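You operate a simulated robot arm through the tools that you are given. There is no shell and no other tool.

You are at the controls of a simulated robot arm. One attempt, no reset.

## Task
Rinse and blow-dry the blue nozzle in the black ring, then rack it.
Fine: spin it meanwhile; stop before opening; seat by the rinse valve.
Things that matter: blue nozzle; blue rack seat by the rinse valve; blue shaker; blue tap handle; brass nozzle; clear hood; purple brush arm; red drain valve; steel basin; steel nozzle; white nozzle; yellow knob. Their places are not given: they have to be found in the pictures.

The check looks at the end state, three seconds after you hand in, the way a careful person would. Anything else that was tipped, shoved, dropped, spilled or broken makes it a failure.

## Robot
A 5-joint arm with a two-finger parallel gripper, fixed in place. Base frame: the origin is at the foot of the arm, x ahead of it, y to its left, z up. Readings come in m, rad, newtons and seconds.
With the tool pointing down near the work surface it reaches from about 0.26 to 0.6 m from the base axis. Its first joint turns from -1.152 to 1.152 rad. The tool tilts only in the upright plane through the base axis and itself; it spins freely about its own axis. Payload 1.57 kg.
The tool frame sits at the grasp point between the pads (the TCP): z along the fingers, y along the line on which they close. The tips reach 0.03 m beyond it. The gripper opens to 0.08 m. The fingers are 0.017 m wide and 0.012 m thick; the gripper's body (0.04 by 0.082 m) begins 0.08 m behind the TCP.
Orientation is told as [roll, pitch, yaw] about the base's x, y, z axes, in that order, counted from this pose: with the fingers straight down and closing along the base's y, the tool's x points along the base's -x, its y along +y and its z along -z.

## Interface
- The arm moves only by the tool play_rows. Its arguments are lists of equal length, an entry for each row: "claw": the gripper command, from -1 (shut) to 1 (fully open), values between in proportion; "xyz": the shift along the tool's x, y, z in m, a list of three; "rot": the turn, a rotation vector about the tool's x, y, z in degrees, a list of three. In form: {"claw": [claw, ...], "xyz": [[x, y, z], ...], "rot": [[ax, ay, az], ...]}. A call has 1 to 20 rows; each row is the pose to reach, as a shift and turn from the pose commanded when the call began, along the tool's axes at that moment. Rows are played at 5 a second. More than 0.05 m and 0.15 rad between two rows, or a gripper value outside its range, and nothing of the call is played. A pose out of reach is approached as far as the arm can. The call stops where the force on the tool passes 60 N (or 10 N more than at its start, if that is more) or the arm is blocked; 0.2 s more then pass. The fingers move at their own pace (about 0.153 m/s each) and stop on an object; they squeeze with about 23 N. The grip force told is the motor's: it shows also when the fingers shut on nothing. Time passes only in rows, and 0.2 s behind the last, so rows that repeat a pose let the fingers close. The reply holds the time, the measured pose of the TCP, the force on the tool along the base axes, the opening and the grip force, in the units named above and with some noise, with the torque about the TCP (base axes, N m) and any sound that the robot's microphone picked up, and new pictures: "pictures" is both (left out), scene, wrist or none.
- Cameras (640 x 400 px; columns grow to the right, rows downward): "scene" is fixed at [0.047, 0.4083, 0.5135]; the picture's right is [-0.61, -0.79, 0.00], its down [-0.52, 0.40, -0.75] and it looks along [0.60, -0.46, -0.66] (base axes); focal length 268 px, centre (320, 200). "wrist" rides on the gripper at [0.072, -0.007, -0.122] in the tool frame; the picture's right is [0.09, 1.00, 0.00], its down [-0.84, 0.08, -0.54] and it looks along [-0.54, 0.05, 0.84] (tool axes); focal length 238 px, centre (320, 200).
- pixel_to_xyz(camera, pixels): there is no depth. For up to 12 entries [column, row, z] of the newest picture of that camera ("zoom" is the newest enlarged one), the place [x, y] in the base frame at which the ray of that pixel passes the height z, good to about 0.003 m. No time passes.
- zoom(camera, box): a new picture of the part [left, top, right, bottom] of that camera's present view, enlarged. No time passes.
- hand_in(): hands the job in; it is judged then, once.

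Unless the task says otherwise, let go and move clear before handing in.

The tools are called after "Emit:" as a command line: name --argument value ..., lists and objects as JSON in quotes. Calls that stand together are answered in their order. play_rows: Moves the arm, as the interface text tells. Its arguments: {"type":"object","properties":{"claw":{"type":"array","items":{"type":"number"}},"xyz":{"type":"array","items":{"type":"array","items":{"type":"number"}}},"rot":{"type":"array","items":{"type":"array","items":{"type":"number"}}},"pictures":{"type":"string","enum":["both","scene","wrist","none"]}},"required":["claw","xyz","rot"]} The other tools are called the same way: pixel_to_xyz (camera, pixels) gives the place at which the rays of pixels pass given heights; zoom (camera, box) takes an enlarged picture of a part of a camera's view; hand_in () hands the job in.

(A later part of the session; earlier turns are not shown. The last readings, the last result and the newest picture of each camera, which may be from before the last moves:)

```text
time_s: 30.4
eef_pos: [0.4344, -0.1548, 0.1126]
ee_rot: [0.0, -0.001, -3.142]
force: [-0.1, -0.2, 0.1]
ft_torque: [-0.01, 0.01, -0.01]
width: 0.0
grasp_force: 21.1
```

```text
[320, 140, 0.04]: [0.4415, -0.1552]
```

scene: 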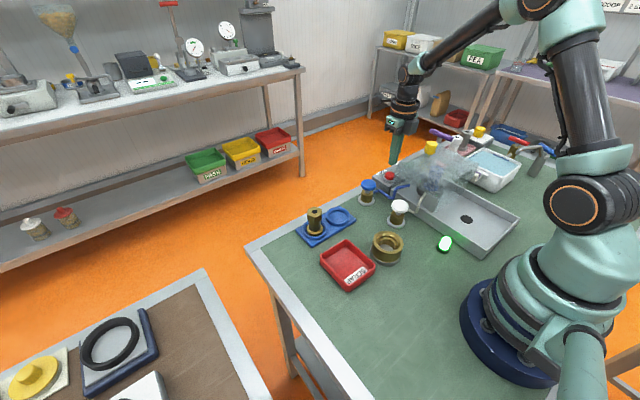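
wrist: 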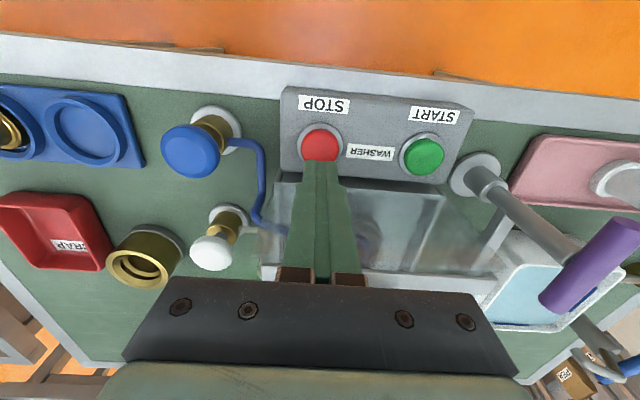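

The STOP button at (320,146) is in line with the fingertips. I'll press it.

Emit:
play_rows --claw '[-1, -1, -1, -1, -1, -1, -1]' --xyz '[[0, 0, 0.015], [0, 0, 0.028], [0, 0, 0.032], [0, 0, 0.035], [0, 0, 0.037], [0, 0, 0.039], [0, 0, 0.039]]' --rot '[[0, 0, 0], [0, 0, 0], [0, 0, 0], [0, 0, 0], [0, 0, 0], [0, 0, 0], [0, 0, 0]]'

```text
time_s: 32.0
eef_pos: [0.435, -0.1555, 0.075]
ee_rot: [-0.001, 0.0, -3.142]
force: [-1.6, 0.9, 1.8]
ft_torque: [0.0, 0.06, 0.0]
width: 0.0001
grasp_force: 21.2
heard: click
```

scene: 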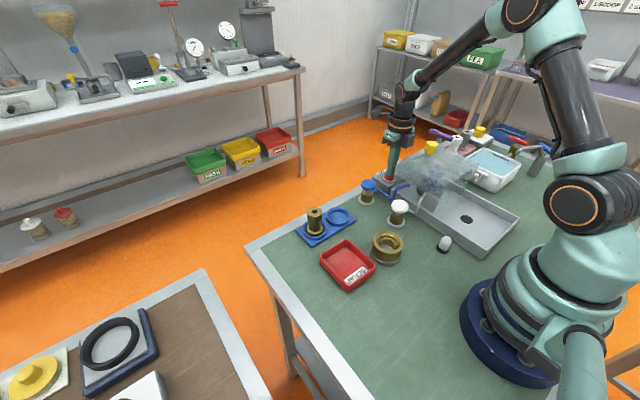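
wrist: 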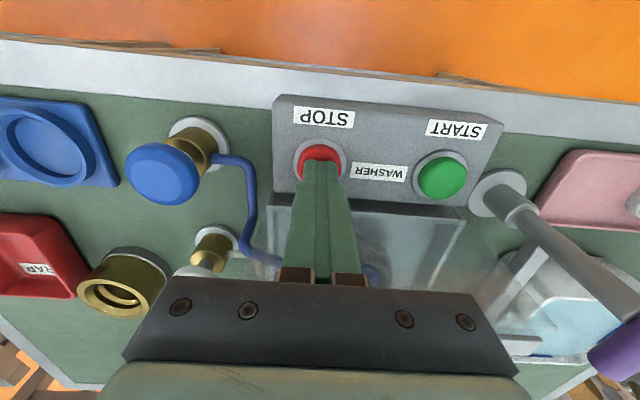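

A click, and the green lamp is off, so the spinner is stopped. I'll rise and inspect the hood from above while the spindle comes to rest.

Emit:
play_rows --claw '[-1, -1, -1, -1, -1, -1, -1, -1]' --xyz '[[0, 0, -0.04], [0, 0, -0.08], [0, 0, -0.12], [0, 0, -0.16], [0, 0, -0.2], [0, 0.03, -0.23], [0, 0.045, -0.24], [0, 0.045, -0.24]]' --rot '[[0, 0, 0], [0, 0, 0], [0, 0, 0], [0, 0, 0], [0, 0, 0], [0, 0, 0], [0, 0, 0], [0, 0, 0]]'

Emit:
zoom --camera "scene" --box '[380, 120, 500, 220]'

Emit:
zoom --camera "wrist" --box '[180, 60, 460, 280]'

```text
time_s: 33.8
eef_pos: [0.4336, -0.1997, 0.3133]
ee_rot: [-0.001, 0.002, -3.141]
force: [-0.7, 0.0, 1.1]
ft_torque: [0.01, -0.01, -0.01]
width: 0.0
grasp_force: 21.1
```

scene: 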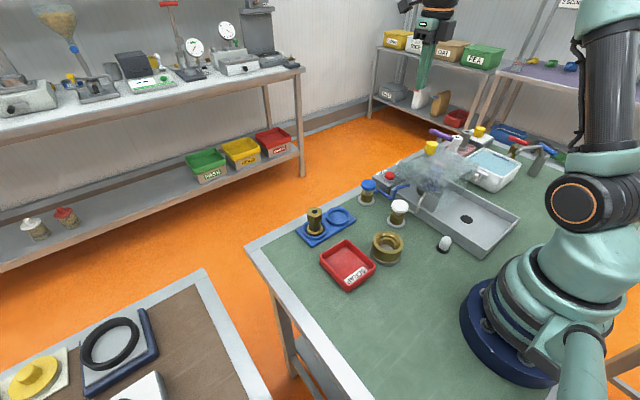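
wrist: 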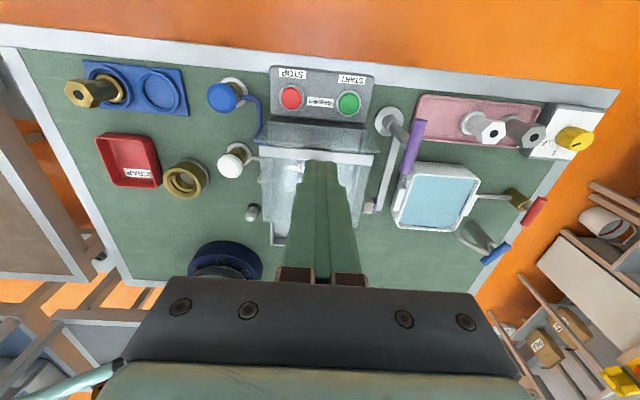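

```text
4.00 times, centred on (440, 170) of scene
```

zoom: 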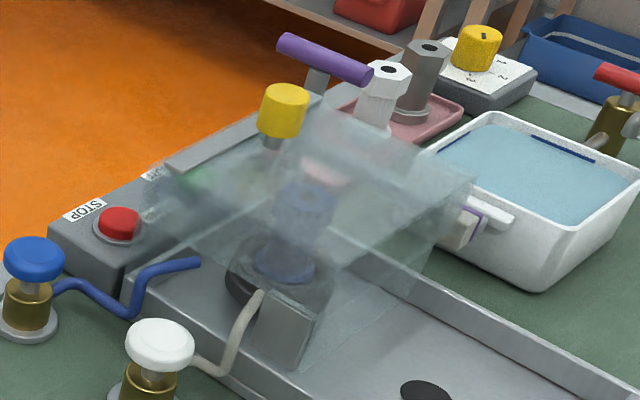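

```text
1.82 times, centred on (320, 170) of wrist
```

zoom: 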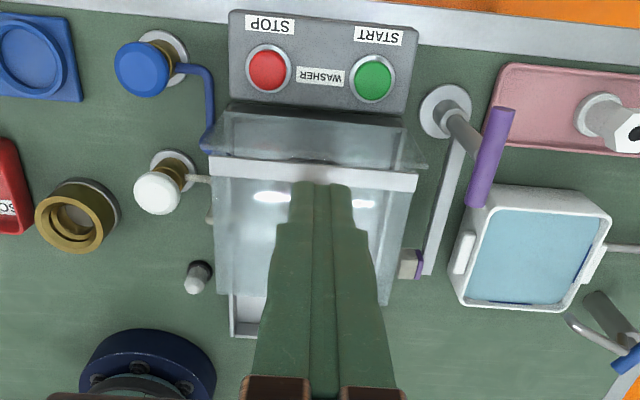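

The hood has a steel strip along its far top edge, with the yellow knob centred just behind it. I'll open the gripper, move above the knob at (0.363,-0.202) and look again.

Emit:
play_rows --claw '[1, 1, 1, 1, 1]' --xyz '[[-0.035, 0.001, 0], [-0.07, 0.003, 0], [-0.07, 0.003, 0.02], [-0.07, 0.003, 0.04], [-0.07, 0.003, 0.05]]' --rot '[[0, 0, 0], [0, 0, 0], [0, 0, 0], [0, 0, 0], [0, 0, 0]]'

Emit:
zoom --camera "wrist" --box '[180, 40, 460, 260]'

```text
time_s: 35.0
eef_pos: [0.3644, -0.2036, 0.2644]
ee_rot: [-0.001, 0.0, -3.141]
force: [-1.1, -1.1, 0.8]
ft_torque: [0.0, 0.03, -0.02]
width: 0.08
grasp_force: 0.1
```

scene: 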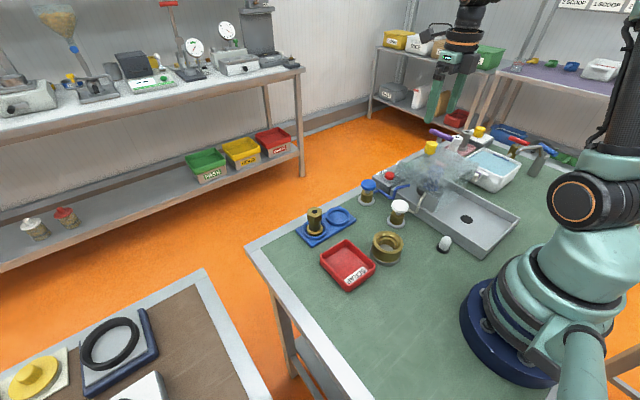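
wrist: 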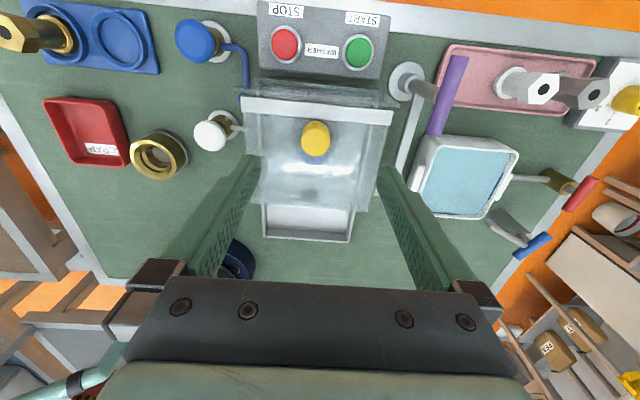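

```text
1.82 times, centred on (320, 150) of wrist
```

zoom: 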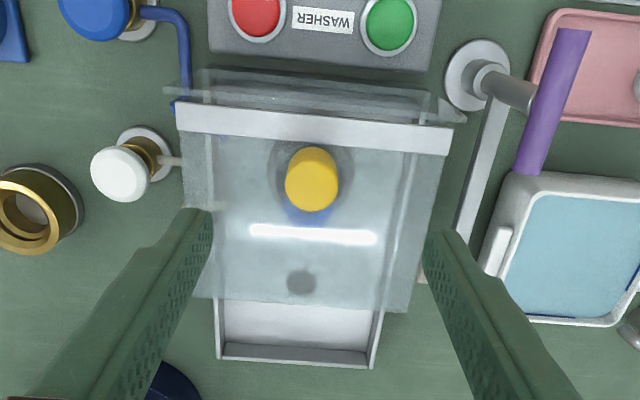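

The knob at (315,139) sits between the open fingers, and the top pane runs back toward the base. I'll check its centre at a few heights before going down.

Emit:
pixel_to_xyz --camera "wrist" --pixels '[[315.6, 136, 0.165], [315.6, 139, 0.155], [315.6, 139, 0.15], [242, 97, 0.13], [392, 111, 0.13], [250, 205, 0.12], [360, 212, 0.12]]'

Emit:
zoom --camera "wrist" --box '[230, 70, 410, 220]'

```text
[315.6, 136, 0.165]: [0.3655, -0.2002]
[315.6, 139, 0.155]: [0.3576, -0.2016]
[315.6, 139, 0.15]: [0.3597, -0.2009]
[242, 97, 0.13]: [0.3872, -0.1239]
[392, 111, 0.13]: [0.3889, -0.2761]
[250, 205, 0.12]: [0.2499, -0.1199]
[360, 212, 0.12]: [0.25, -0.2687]
```

```text
2.67 times, centred on (320, 145) of wrist
```

zoom: 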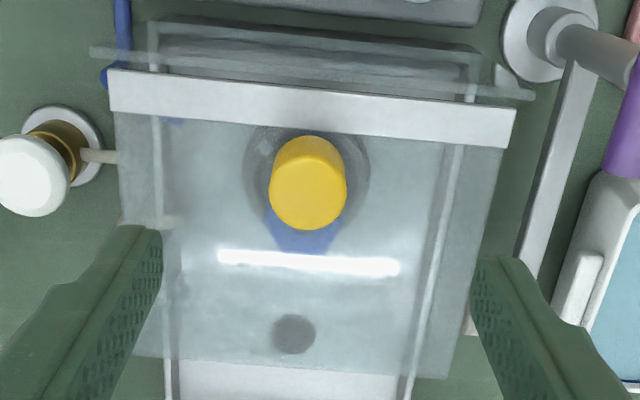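

The knob centre is about (0.361,-0.2015). I'll go down with the open fingers on either side of it, stopping at TCP z≈0.168.

Emit:
play_rows --claw '[1, 1, 1, 1, 1, 1]' --xyz '[[-0.003, -0.0015, 0.04], [-0.003, -0.0015, 0.07], [-0.003, -0.0015, 0.08], [-0.003, -0.0015, 0.088], [-0.003, -0.0015, 0.094], [-0.003, -0.0015, 0.097]]' --rot '[[0, 0, 0], [0, 0, 0], [0, 0, 0], [0, 0, 0], [0, 0, 0], [0, 0, 0]]'

Emit:
zoom --camera "scene" --box '[370, 100, 490, 200]'

Emit:
zoom --camera "wrist" --box '[180, 40, 460, 260]'

```text
time_s: 36.4
eef_pos: [0.3609, -0.2026, 0.1661]
ee_rot: [0.0, 0.001, -3.141]
force: [-0.2, -0.8, 1.2]
ft_torque: [-0.03, -0.01, -0.02]
width: 0.08
grasp_force: 0.1
```

scene: 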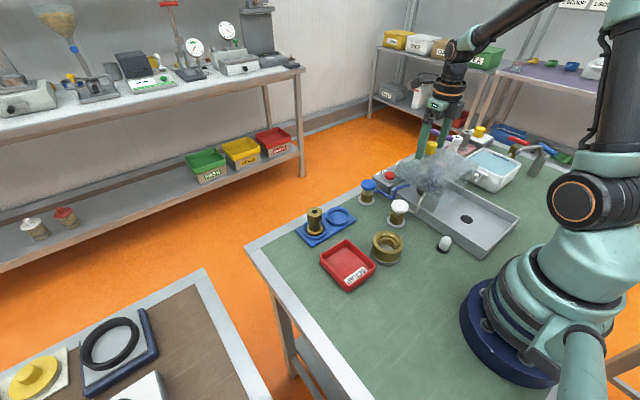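
wrist: 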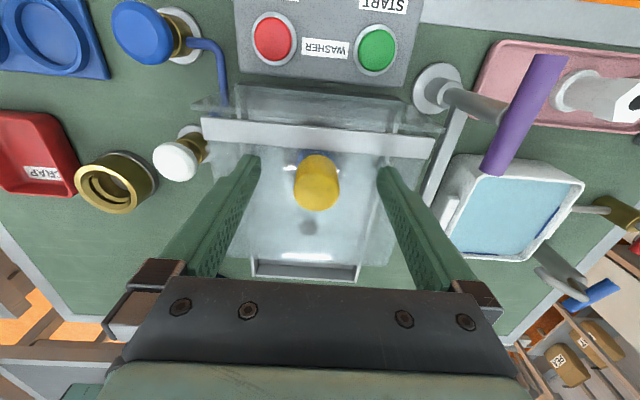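

```text
4.00 times, centred on (430, 150) of scene
```

zoom: 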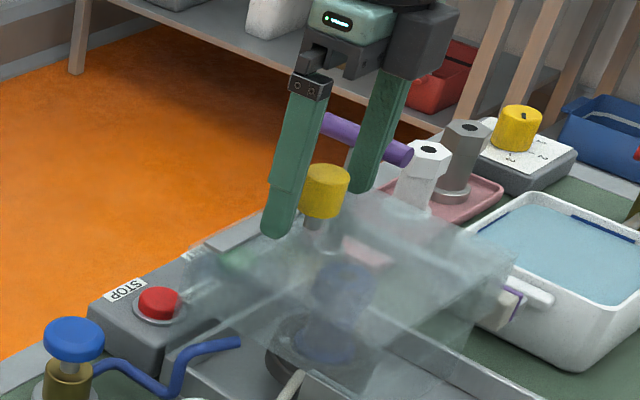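

```text
1.82 times, centred on (320, 150) of wrist
```

zoom: 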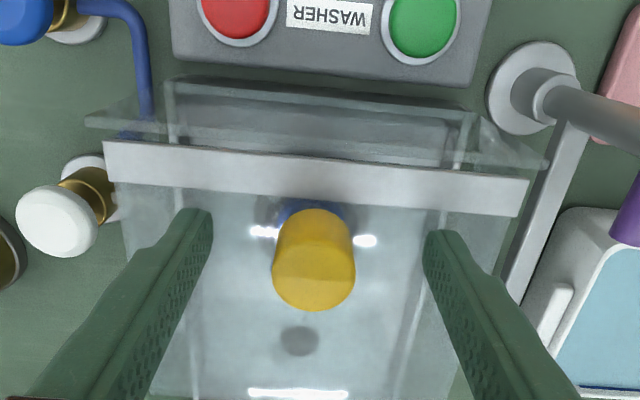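

The fingers straddle the knob, tips just below its underside and clear of the pane. I'll close on it.

Emit:
play_rows --claw '[0, -1, -1, -1]' --xyz '[[0, 0, 0], [0, 0, 0], [0, 0, 0], [0, 0, 0]]' --rot '[[0, 0, 0], [0, 0, 0], [0, 0, 0], [0, 0, 0]]'

```text
time_s: 37.4
eef_pos: [0.3612, -0.1996, 0.1667]
ee_rot: [-0.002, -0.003, -3.14]
force: [-0.7, 38.7, 7.8]
ft_torque: [0.18, -0.49, -0.03]
width: 0.0277
grasp_force: 38.0
```

scene: 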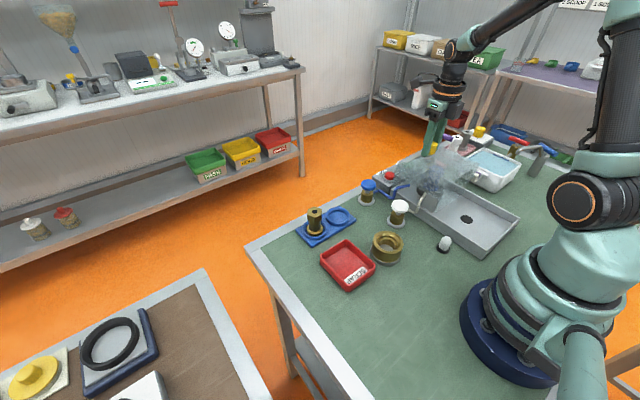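
wrist: 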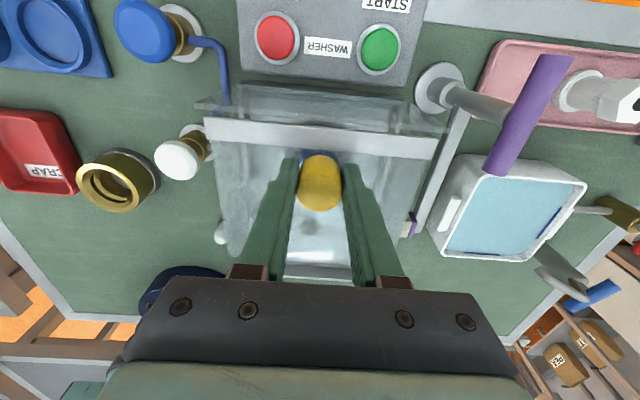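

I've got the knob (width 0.0277 m), but there is a side load of about +39 N in y because I'm slightly off-centre. I'll shift about 3 mm in +y to relieve it before lifting.

Emit:
play_rows --claw '[-1, -1, -1]' --xyz '[[0, -0.0015, 0], [0, -0.003, 0], [0, -0.003, 0]]' --rot '[[0, 0, 0], [0, 0, 0], [0, 0, 0]]' --pictures "none"

```text
time_s: 38.2
eef_pos: [0.3614, -0.1999, 0.1657]
ee_rot: [0.0, -0.001, 3.137]
force: [-1.1, 0.4, -6.9]
ft_torque: [0.13, 1.19, -0.08]
width: 0.0276
grasp_force: 38.3
```

The side load is gone. I'll lift 1 cm slowly and read how the hood responds.

Emit:
play_rows --claw '[-1, -1, -1, -1]' --xyz '[[0, 0, -0.003], [0, 0, -0.006], [0, 0, -0.01], [0, 0, -0.01]]' --rot '[[0, 0, 0], [0, 0, 0], [0, 0, 0], [0, 0, 0]]'

Emit:
zoom --camera "scene" --box '[370, 100, 490, 200]'

Emit:
zoom --camera "wrist" --box '[180, 40, 460, 280]'

```text
time_s: 39.2
eef_pos: [0.362, -0.1997, 0.1771]
ee_rot: [0.0, 0.0, 3.141]
force: [-0.5, -25.5, -32.2]
ft_torque: [-0.06, 0.08, 0.01]
width: 0.028
grasp_force: 38.0
```

scene: 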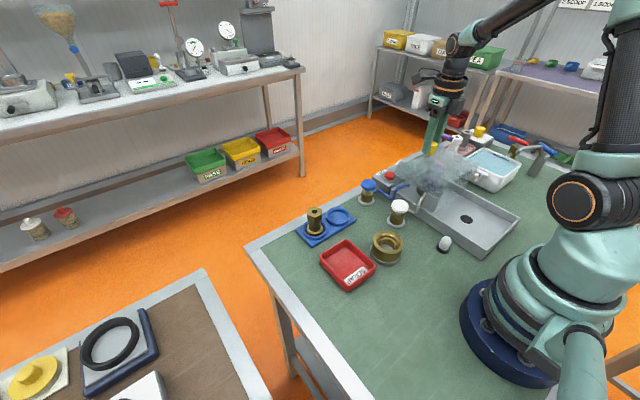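
wrist: 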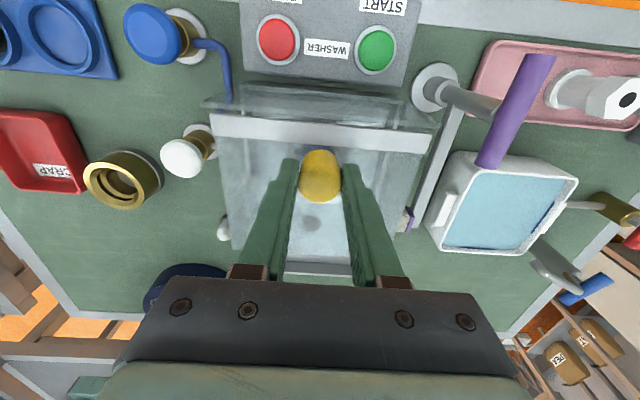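

```text
4.00 times, centred on (430, 150) of scene
```

zoom: 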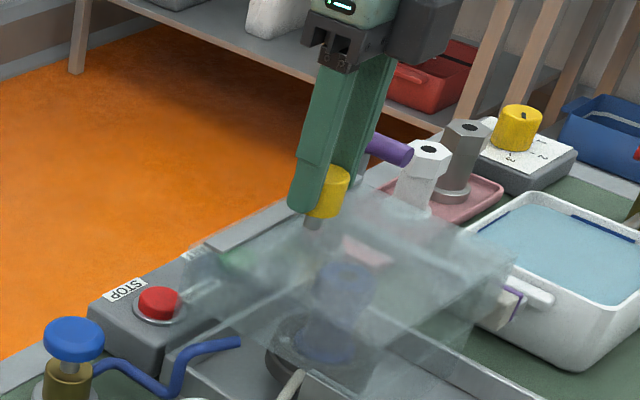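

```text
1.67 times, centred on (320, 160) of wrist
```

zoom: 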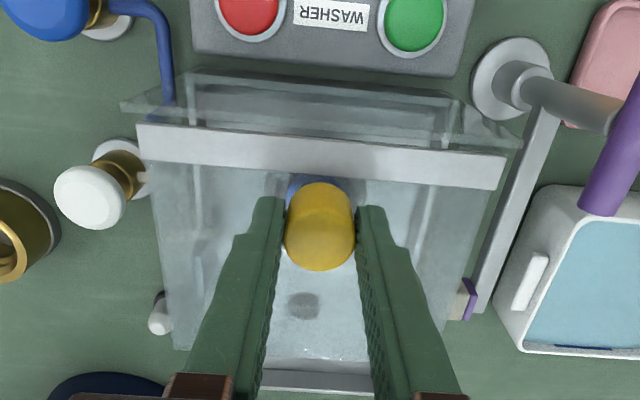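

The knob hasn't moved in the scene (still at about (432,148)). The gripper only slid up it at about 32 N, so a straight lift isn't how the hood opens. I'll release, rise clear and look closely for the hinge.

Emit:
play_rows --claw '[1, 1, 1, 1, 1, 1, 1, 1]' --xyz '[[0, 0, 0], [0, 0, 0], [0, 0, -0.03], [0, 0, -0.06], [0.03, 0, -0.06], [0.06, 0, -0.06], [0.09, 0, -0.06], [0.11, 0, -0.04]]' --rot '[[0, 0, 0], [0, 0, 0], [0, 0, 0], [0, 0, 0], [0, 0, 0], [0, 0, 0], [0, 0, 0], [0, 0, 0]]'

Emit:
zoom --camera "wrist" --box '[200, 100, 440, 260]'

Emit:
zoom --camera "scene" --box '[390, 130, 480, 200]'

```text
time_s: 41.0
eef_pos: [0.473, -0.1984, 0.2161]
ee_rot: [0.001, -0.001, -3.142]
force: [0.7, 0.2, 0.5]
ft_torque: [-0.02, -0.02, -0.01]
width: 0.08
grasp_force: 0.1
```

scene: 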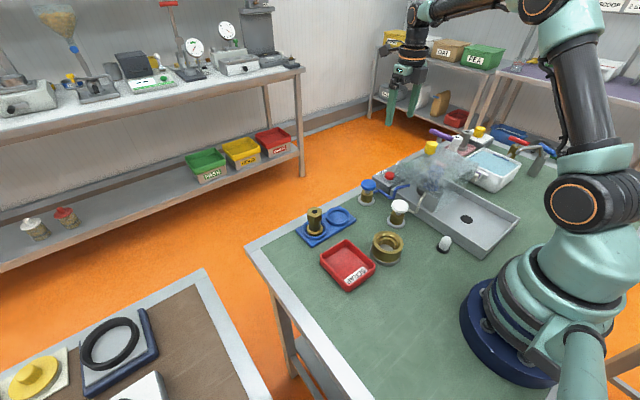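
wrist: 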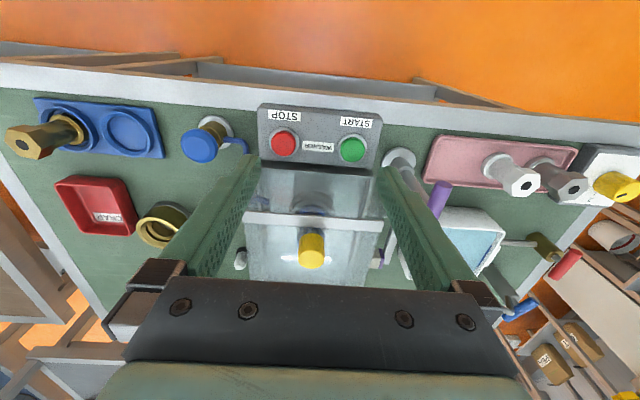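

```text
2.50 times, centred on (320, 180) of wrist
```

zoom: 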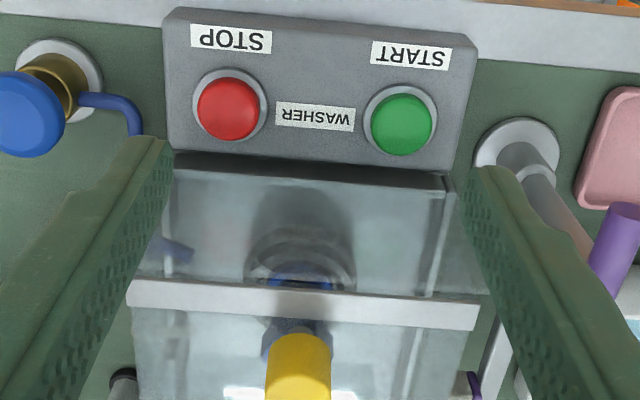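

```text
5.71 times, centred on (435, 165) of scene
```

zoom: 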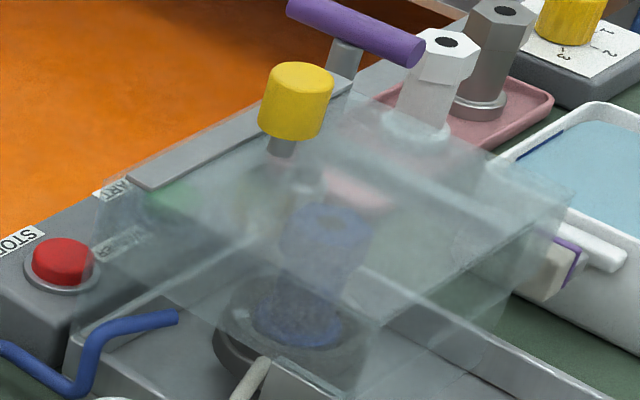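

From here I can't make out the hinge. I'll view the hood from its left side at a lower angle by spinning back 90° and moving to about (0.33,0.0).

Emit:
play_rows --claw '[1, 1, 1, 1, 1, 1, 1, 1, 1, 1, 1, 1, 1, 1, 1]' --xyz '[[0, -0.016, -0.03], [0, -0.033, -0.04], [0, -0.05, -0.04], [-0.01, -0.066, -0.04], [-0.03, -0.083, -0.04], [-0.05, -0.1, -0.04], [-0.07, -0.12, -0.04], [-0.09, -0.14, -0.04], [-0.11, -0.16, -0.04], [-0.125, -0.175, -0.04], [-0.135, -0.19, -0.04], [-0.143, -0.198, -0.04], [-0.143, -0.198, 0], [-0.143, -0.198, 0.03], [-0.143, -0.198, 0.05]]' --rot '[[0, 0, -7.5], [0, 0, -15], [0, 0, -22.5], [0, 0, -30], [0, 0, -37.5], [0, 0, -45], [0, 0, -52.5], [0, 0, -60], [0, 0, -67.5], [0, 0, -75], [0, 0, -82.5], [0, 0, -90], [0, 0, -90], [0, 0, -90], [0, 0, -90]]'

Emit:
zoom --camera "wrist" --box '[200, 20, 440, 200]'

```text
time_s: 44.2
eef_pos: [0.33, -0.0003, 0.1668]
ee_rot: [0.0, 0.001, -1.571]
force: [0.2, 0.2, -0.6]
ft_torque: [0.0, 0.01, 0.01]
width: 0.0801
grasp_force: 0.1
```

scene: 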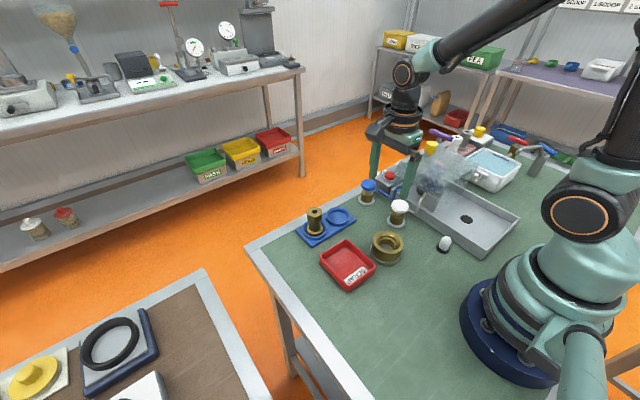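
wrist: 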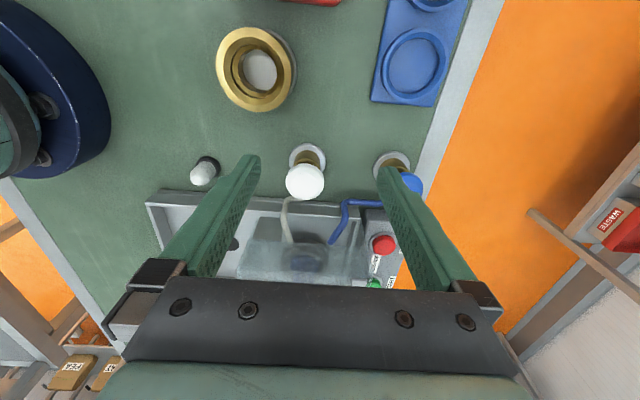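

```text
2.22 times, centred on (320, 110) of wrist
```

zoom: 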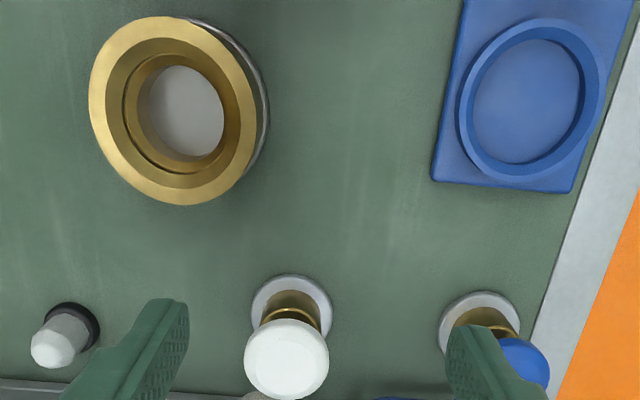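

With this mount the camera looks back underneath the gripper, so objects should be under the fingers. I'll move over the hood's left edge for a side view.

Emit:
play_rows --claw '[1, 1, 1, 1]' --xyz '[[0, 0, -0.035], [-0.04, 0, -0.035], [-0.08, 0, -0.035], [-0.1, 0, -0.035]]' --rot '[[0, 0, 0], [0, 0, 0], [0, 0, 0], [0, 0, 0]]'

Emit:
zoom --camera "wrist" --box '[220, 120, 420, 290]'

```text
time_s: 45.2
eef_pos: [0.3296, -0.1011, 0.2021]
ee_rot: [-0.002, -0.001, -1.57]
force: [1.4, -0.1, 0.7]
ft_torque: [0.03, -0.02, 0.0]
width: 0.0801
grasp_force: 0.0
```

scene: 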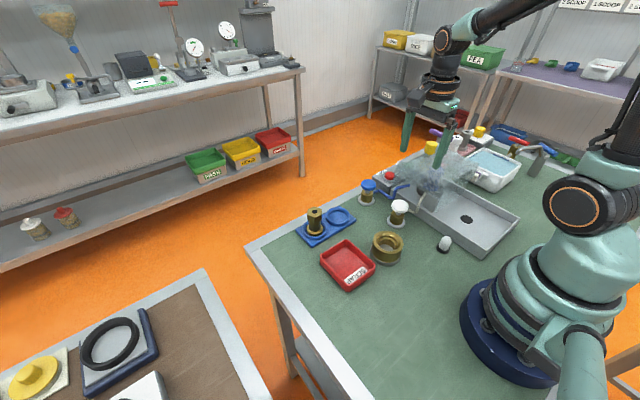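
wrist: 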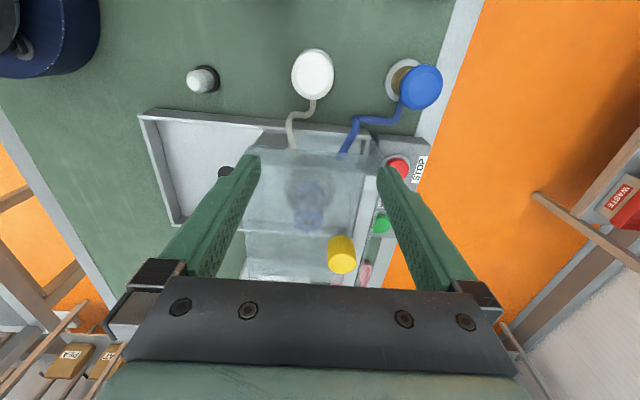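

```text
2.35 times, centred on (320, 205) of wrist
```

zoom: 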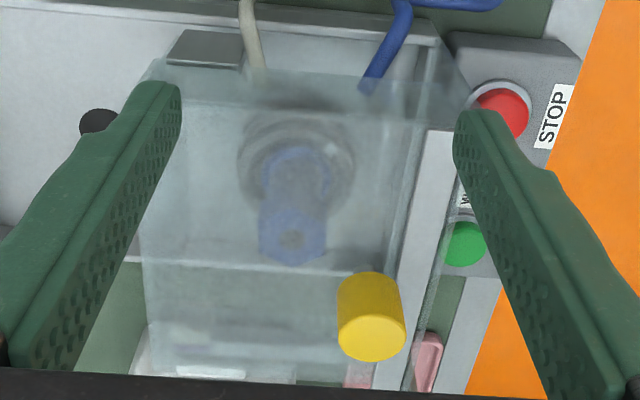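

I need an unobstructed look at the panels, so I'll raise the arm clear and zoom the scene camera hard on the hood.

Emit:
play_rows --claw '[1, 1, 1, 1]' --xyz '[[0, 0, -0.04], [0, 0.04, -0.08], [0, 0.08, -0.12], [0, 0.1, -0.15]]' --rot '[[0, 0, 0], [0, 0, 0], [0, 0, 0], [0, 0, 0]]'

Emit:
zoom --camera "scene" --box '[400, 140, 480, 190]'

Emit:
zoom --camera "scene" --box '[400, 165, 480, 215]'

Emit:
zoom --camera "wrist" --box '[220, 120, 420, 290]'

```text
refused: row 2 steps farther than a row can; nothing moved
```

```text
8.00 times, centred on (440, 165) of scene
```

zoom: 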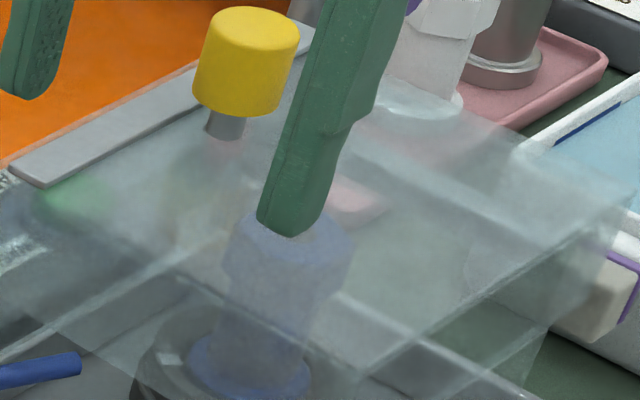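

```text
8.00 times, centred on (440, 190) of scene
```

zoom: 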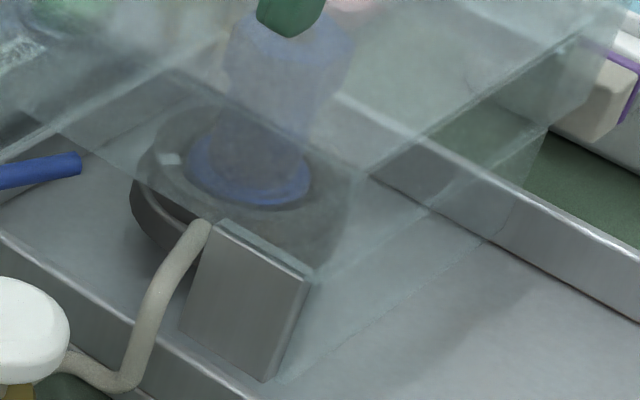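

```text
2.35 times, centred on (320, 205) of wrist
```

zoom: 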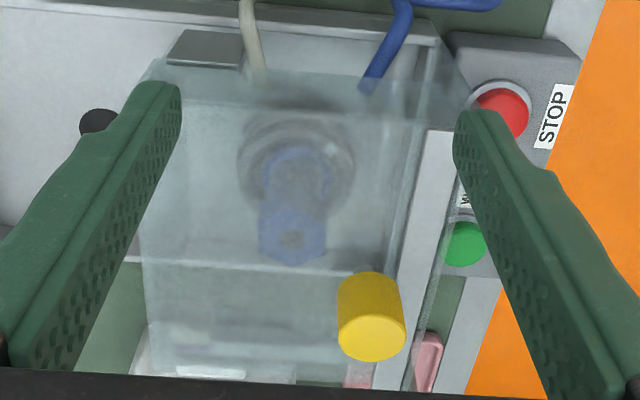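

The scene zoom shows a box hood: top pane at z≈0.13, near and far panels down to about 0.025, and a left skirt to about 0.08. It isn't clear which edge is hinged. I'll re-grip the knob with the fingers closing along x and probe gently fore and aft.

Emit:
play_rows --claw '[1, 1, 1, 1, 1, 1, 1, 1]' --xyz '[[0, 0, -0.035], [-0.03, 0.015, -0.04], [-0.065, 0.0314, -0.04], [-0.0987, 0.0314, -0.04], [-0.0987, 0.0314, 0], [-0.0987, 0.0314, 0.02], [-0.0987, 0.0314, 0.03], [-0.0987, 0.0314, 0.034]]' --rot '[[0, 0, 0], [0, 0, 0], [0, 0, 0], [0, 0, 0], [0, 0, 0], [0, 0, 0], [0, 0, 0], [0, 0, 0]]'

Emit:
zoom --camera "wrist" --box '[220, 120, 420, 290]'

Emit:
zoom --camera "scene" --box '[390, 120, 480, 190]'

```text
time_s: 47.0
eef_pos: [0.3602, -0.1986, 0.1687]
ee_rot: [0.001, 0.001, -1.571]
force: [-0.6, 0.4, -0.4]
ft_torque: [-0.01, 0.0, -0.02]
width: 0.08
grasp_force: 0.1
```

scene: 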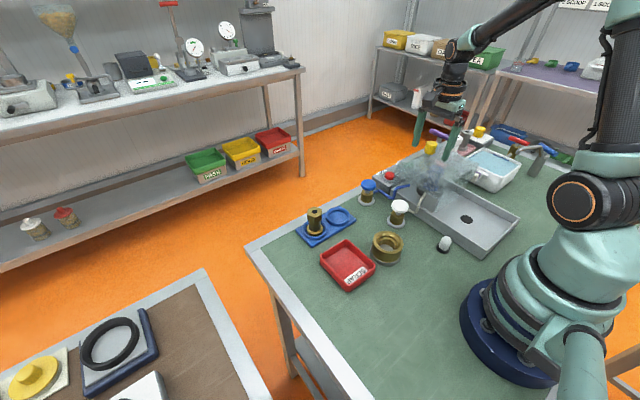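
wrist: 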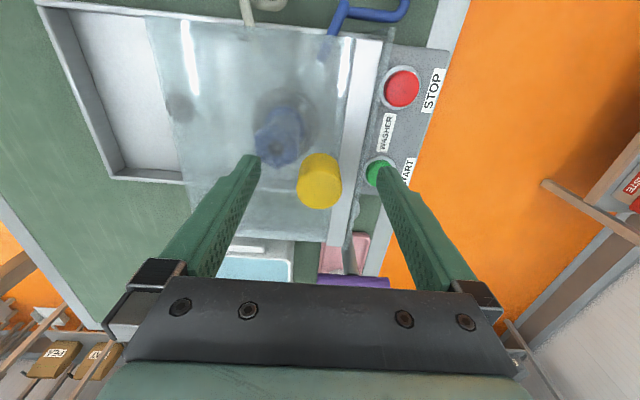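

```text
2.35 times, centred on (320, 205) of wrist
```

zoom: 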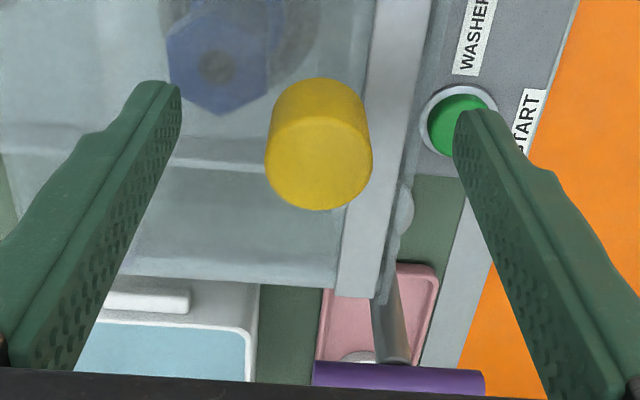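

```text
5.71 times, centred on (435, 155) of scene
```

zoom: 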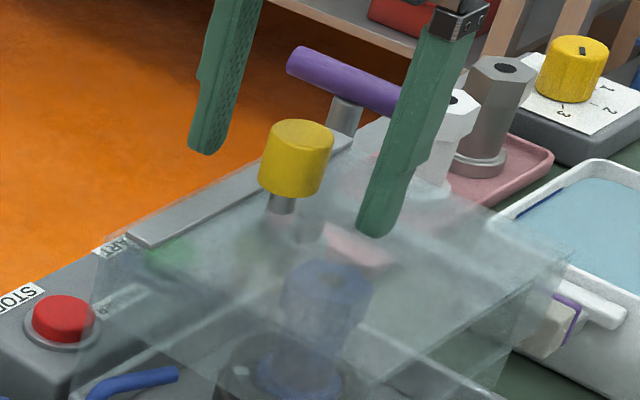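

The knob is centred between the x-closing fingers. I'll close and read the force.

Emit:
play_rows --claw '[0, -1, -1, -1]' --xyz '[[0, 0, 0.003], [0, 0, 0.003], [0, 0, 0.003], [0, 0, 0.003]]' --rot '[[0, 0, 0], [0, 0, 0], [0, 0, 0], [0, 0, 0]]' --pictures "none"

```text
time_s: 48.0
eef_pos: [0.3612, -0.1996, 0.1654]
ee_rot: [-0.001, -0.001, -1.571]
force: [-4.0, -0.5, 4.4]
ft_torque: [0.11, 0.04, 0.03]
width: 0.0263
grasp_force: 37.6
```

The grip is well centred this time (Fx only −4 N). I'll probe +x by a few millimetres.

Emit:
play_rows --claw '[-1, -1, -1]' --xyz '[[0, 0.001, 0], [0, 0.002, 0], [0, 0.002, 0]]' --rot '[[0, 0, 0], [0, 0, 0], [0, 0, 0]]' --pictures "none"

```text
time_s: 48.8
eef_pos: [0.3606, -0.1992, 0.1648]
ee_rot: [-0.005, 0.004, -1.575]
force: [-36.2, -15.6, 12.9]
ft_torque: [-0.79, -0.36, 0.11]
width: 0.0266
grasp_force: 37.2
```

The hood resists +x stiffly (−36 N at 2 mm). I'll back off and probe −x.

Emit:
play_rows --claw '[-1, -1, -1, -1, -1]' --xyz '[[0, -0.001, 0], [0, -0.002, 0], [0, -0.003, 0], [0, -0.004, 0], [0, -0.004, 0]]' --rot '[[0, 0, 0], [0, 0, 0], [0, 0, 0], [0, 0, 0], [0, 0, 0]]'

Emit:
zoom --camera "scene" --box '[390, 120, 480, 190]'

```text
time_s: 50.0
eef_pos: [0.3584, -0.2005, 0.1656]
ee_rot: [0.003, -0.002, -1.571]
force: [1.1, -10.7, -12.3]
ft_torque: [-1.01, 0.17, 0.01]
width: 0.0264
grasp_force: 37.4
```

scene: 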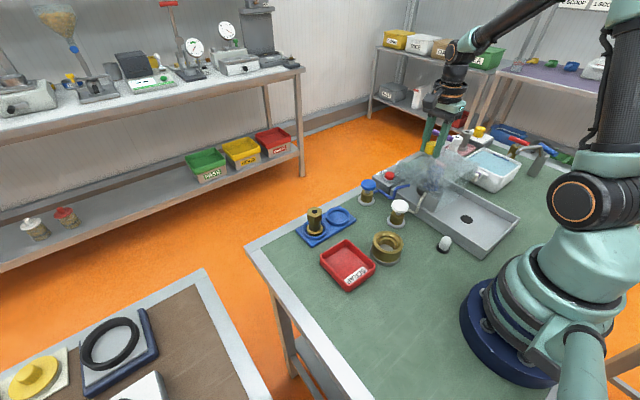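
wrist: 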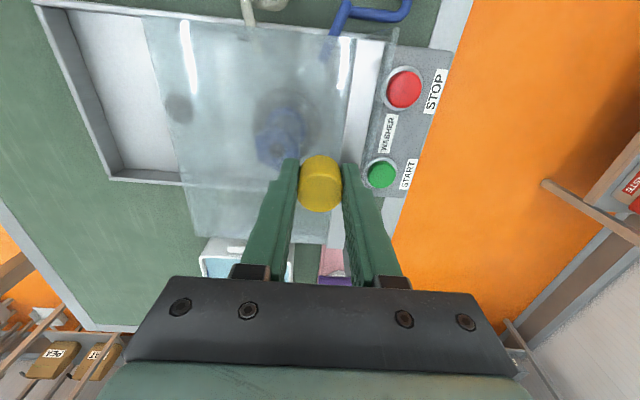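

```text
5.71 times, centred on (435, 155) of scene
```

zoom: 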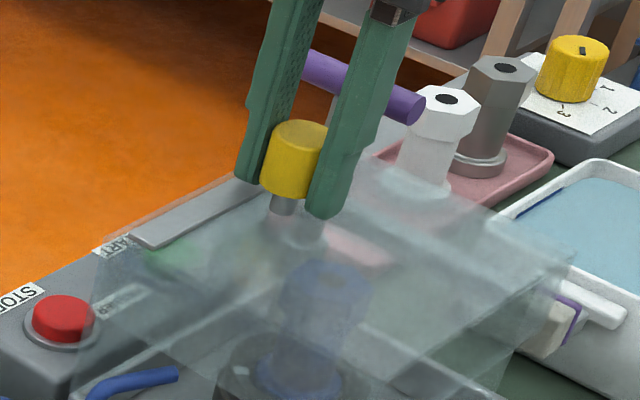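

In −x it moved about 2 mm with almost no resistance (+1 N). I'll go a bit further in −x to see whether the hood follows.

Emit:
play_rows --claw '[-1, -1, -1, -1, -1]' --xyz '[[0, -0.002, 0], [0, -0.004, 0], [0, -0.006, 0], [0, -0.008, 0], [0, -0.008, 0]]' --rot '[[0, 0, 0], [0, 0, 0], [0, 0, 0], [0, 0, 0], [0, 0, 0]]'

Emit:
zoom --camera "scene" --box '[390, 120, 480, 190]'

```text
time_s: 51.2
eef_pos: [0.35, -0.1988, 0.165]
ee_rot: [0.0, -0.001, -1.571]
force: [0.1, -10.9, -16.5]
ft_torque: [-0.6, -0.25, -0.01]
width: 0.0264
grasp_force: 37.3
```

scene: 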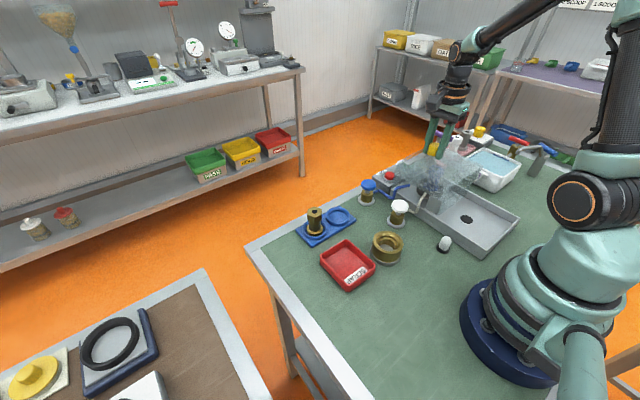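
wrist: 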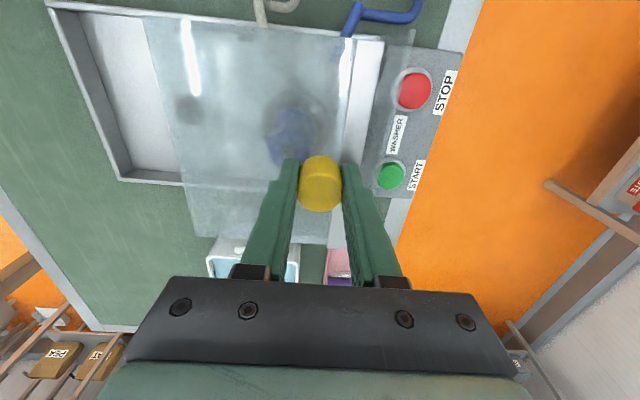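

```text
5.71 times, centred on (435, 155) of scene
```

zoom: 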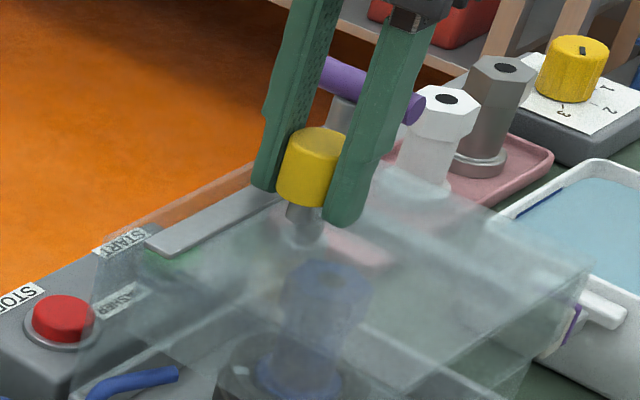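

The lid with the steel strip and knob slid about 1 cm toward the base while the fixed walls stayed put, so it's a sliding lid. I'll keep pulling it in −x slowly, with a small correction to relieve the y/z loads.

Emit:
play_rows --claw '[-1, -1, -1, -1, -1, -1, -1, -1, -1, -1]' --xyz '[[-0.0006, -0.004, 0.0008], [-0.0008, -0.01, 0.001], [-0.0008, -0.017, 0.001], [-0.0008, -0.024, 0.001], [-0.0008, -0.031, 0.001], [-0.0008, -0.038, 0.001], [-0.0008, -0.045, 0.001], [-0.0008, -0.052, 0.001], [-0.0008, -0.06, 0.001], [-0.0008, -0.06, 0.001]]' --rot '[[0, 0, 0], [0, 0, 0], [0, 0, 0], [0, 0, 0], [0, 0, 0], [0, 0, 0], [0, 0, 0], [0, 0, 0], [0, 0, 0], [0, 0, 0]]'

Emit:
zoom --camera "scene" --box '[390, 120, 510, 210]'

```text
time_s: 53.4
eef_pos: [0.2896, -0.2002, 0.1651]
ee_rot: [-0.001, 0.0, -1.57]
force: [-1.0, 34.1, 39.8]
ft_torque: [-0.18, -0.32, 0.18]
width: 0.0265
grasp_force: 37.3
```

scene: 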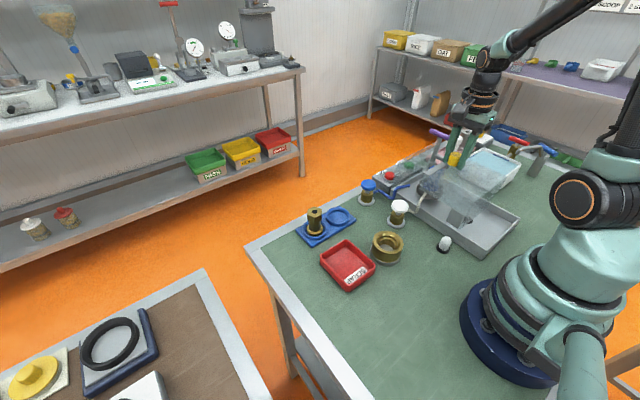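
wrist: 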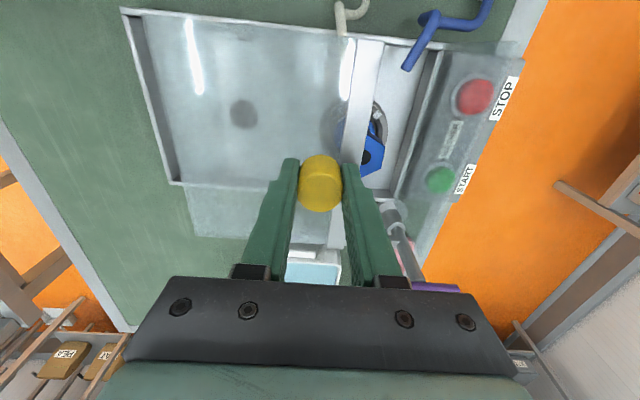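

```text
4.44 times, centred on (450, 165) of scene
```

zoom: 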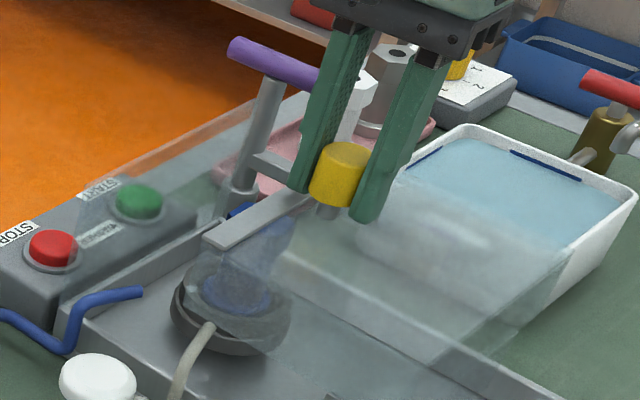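

The lid is sliding freely and the blue nozzle is now uncovered at (372,155). I'll relieve the y/z load and keep pulling so there's plenty of room for the gripper.

Emit:
play_rows --claw '[-1, -1, -1, -1, -1, -1, -1, -1]' --xyz '[[0.001, 0, -0.0005], [0.0018, 0, -0.001], [0.0018, -0.007, -0.001], [0.0018, -0.014, -0.001], [0.0018, -0.021, -0.001], [0.0018, -0.028, -0.001], [0.0018, -0.035, -0.001], [0.0018, -0.035, -0.001]]' --rot '[[0, 0, 0], [0, 0, 0], [0, 0, 0], [0, 0, 0], [0, 0, 0], [0, 0, 0], [0, 0, 0], [0, 0, 0]]'

Emit:
pixel_to_xyz --camera "wrist" --pixels '[[320, 192, 0.165]]'

```text
time_s: 55.2
eef_pos: [0.2554, -0.1981, 0.1659]
ee_rot: [0.002, -0.002, -1.57]
force: [-0.9, -30.2, -9.9]
ft_torque: [-0.13, 0.38, 0.0]
width: 0.0265
grasp_force: 37.0
```

scene: 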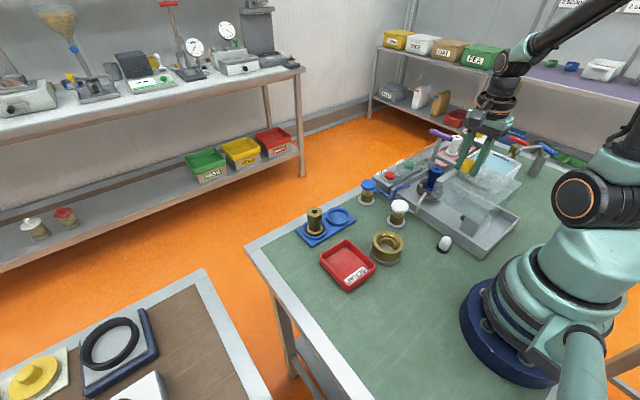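
wrist: 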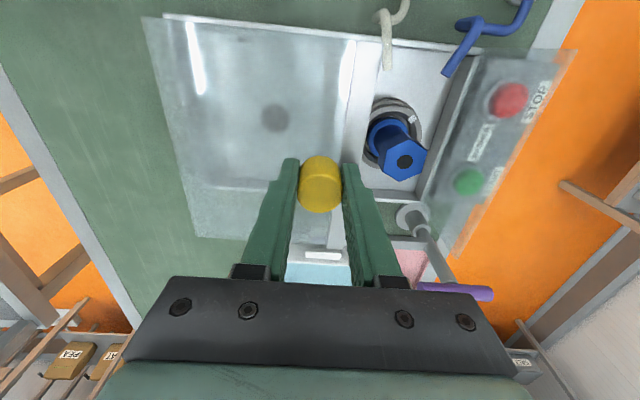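

```text
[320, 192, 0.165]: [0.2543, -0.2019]
```

The blue nozzle stands fully uncovered at (400,155). I'll pull the lid about 2.5 cm more for gripper clearance, relieving the y load at the same time.

Emit:
play_rows --claw '[-1, -1, -1, -1, -1, -1]' --xyz '[[-0.0008, 0, 0.0003], [-0.0015, -0.006, 0.0003], [-0.0015, -0.012, 0.0003], [-0.0015, -0.018, 0.0003], [-0.0015, -0.025, 0.0003], [-0.0015, -0.025, 0.0003]]' --rot '[[0, 0, 0], [0, 0, 0], [0, 0, 0], [0, 0, 0], [0, 0, 0], [0, 0, 0]]'

Emit:
zoom --camera "scene" --box '[380, 130, 540, 230]'

Emit:
zoom --camera "wrist" --box '[340, 20, 540, 220]'

```text
time_s: 56.6
eef_pos: [0.2293, -0.1998, 0.1642]
ee_rot: [-0.004, 0.004, -1.57]
force: [-0.8, 28.3, 26.6]
ft_torque: [0.13, -0.63, -0.07]
width: 0.0265
grasp_force: 37.9
```

scene: 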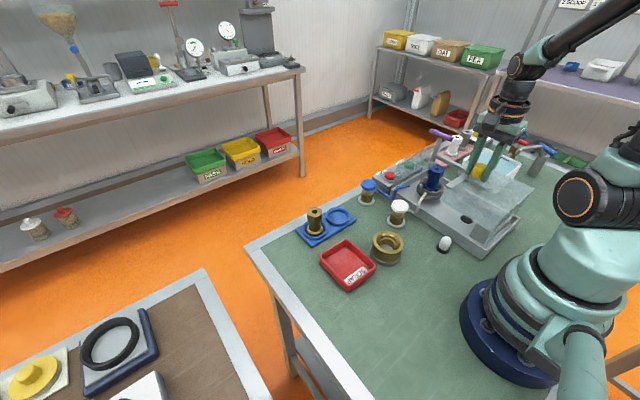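
wrist: 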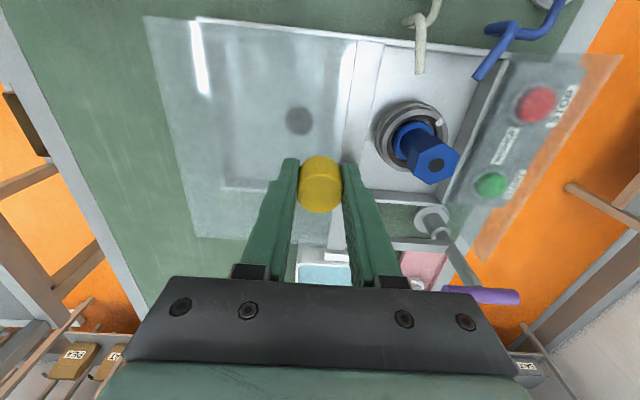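

```text
4.00 times, centred on (460, 180) of scene
```

zoom: 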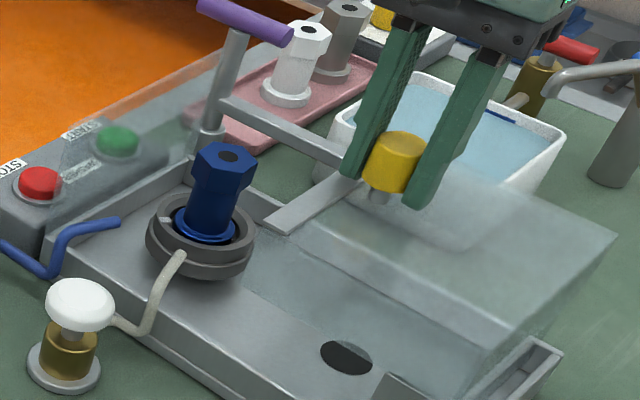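

```text
2.00 times, centred on (440, 120) of wrist
```

zoom: 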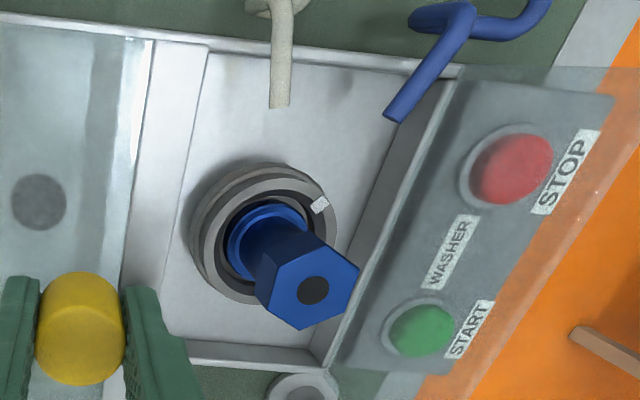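

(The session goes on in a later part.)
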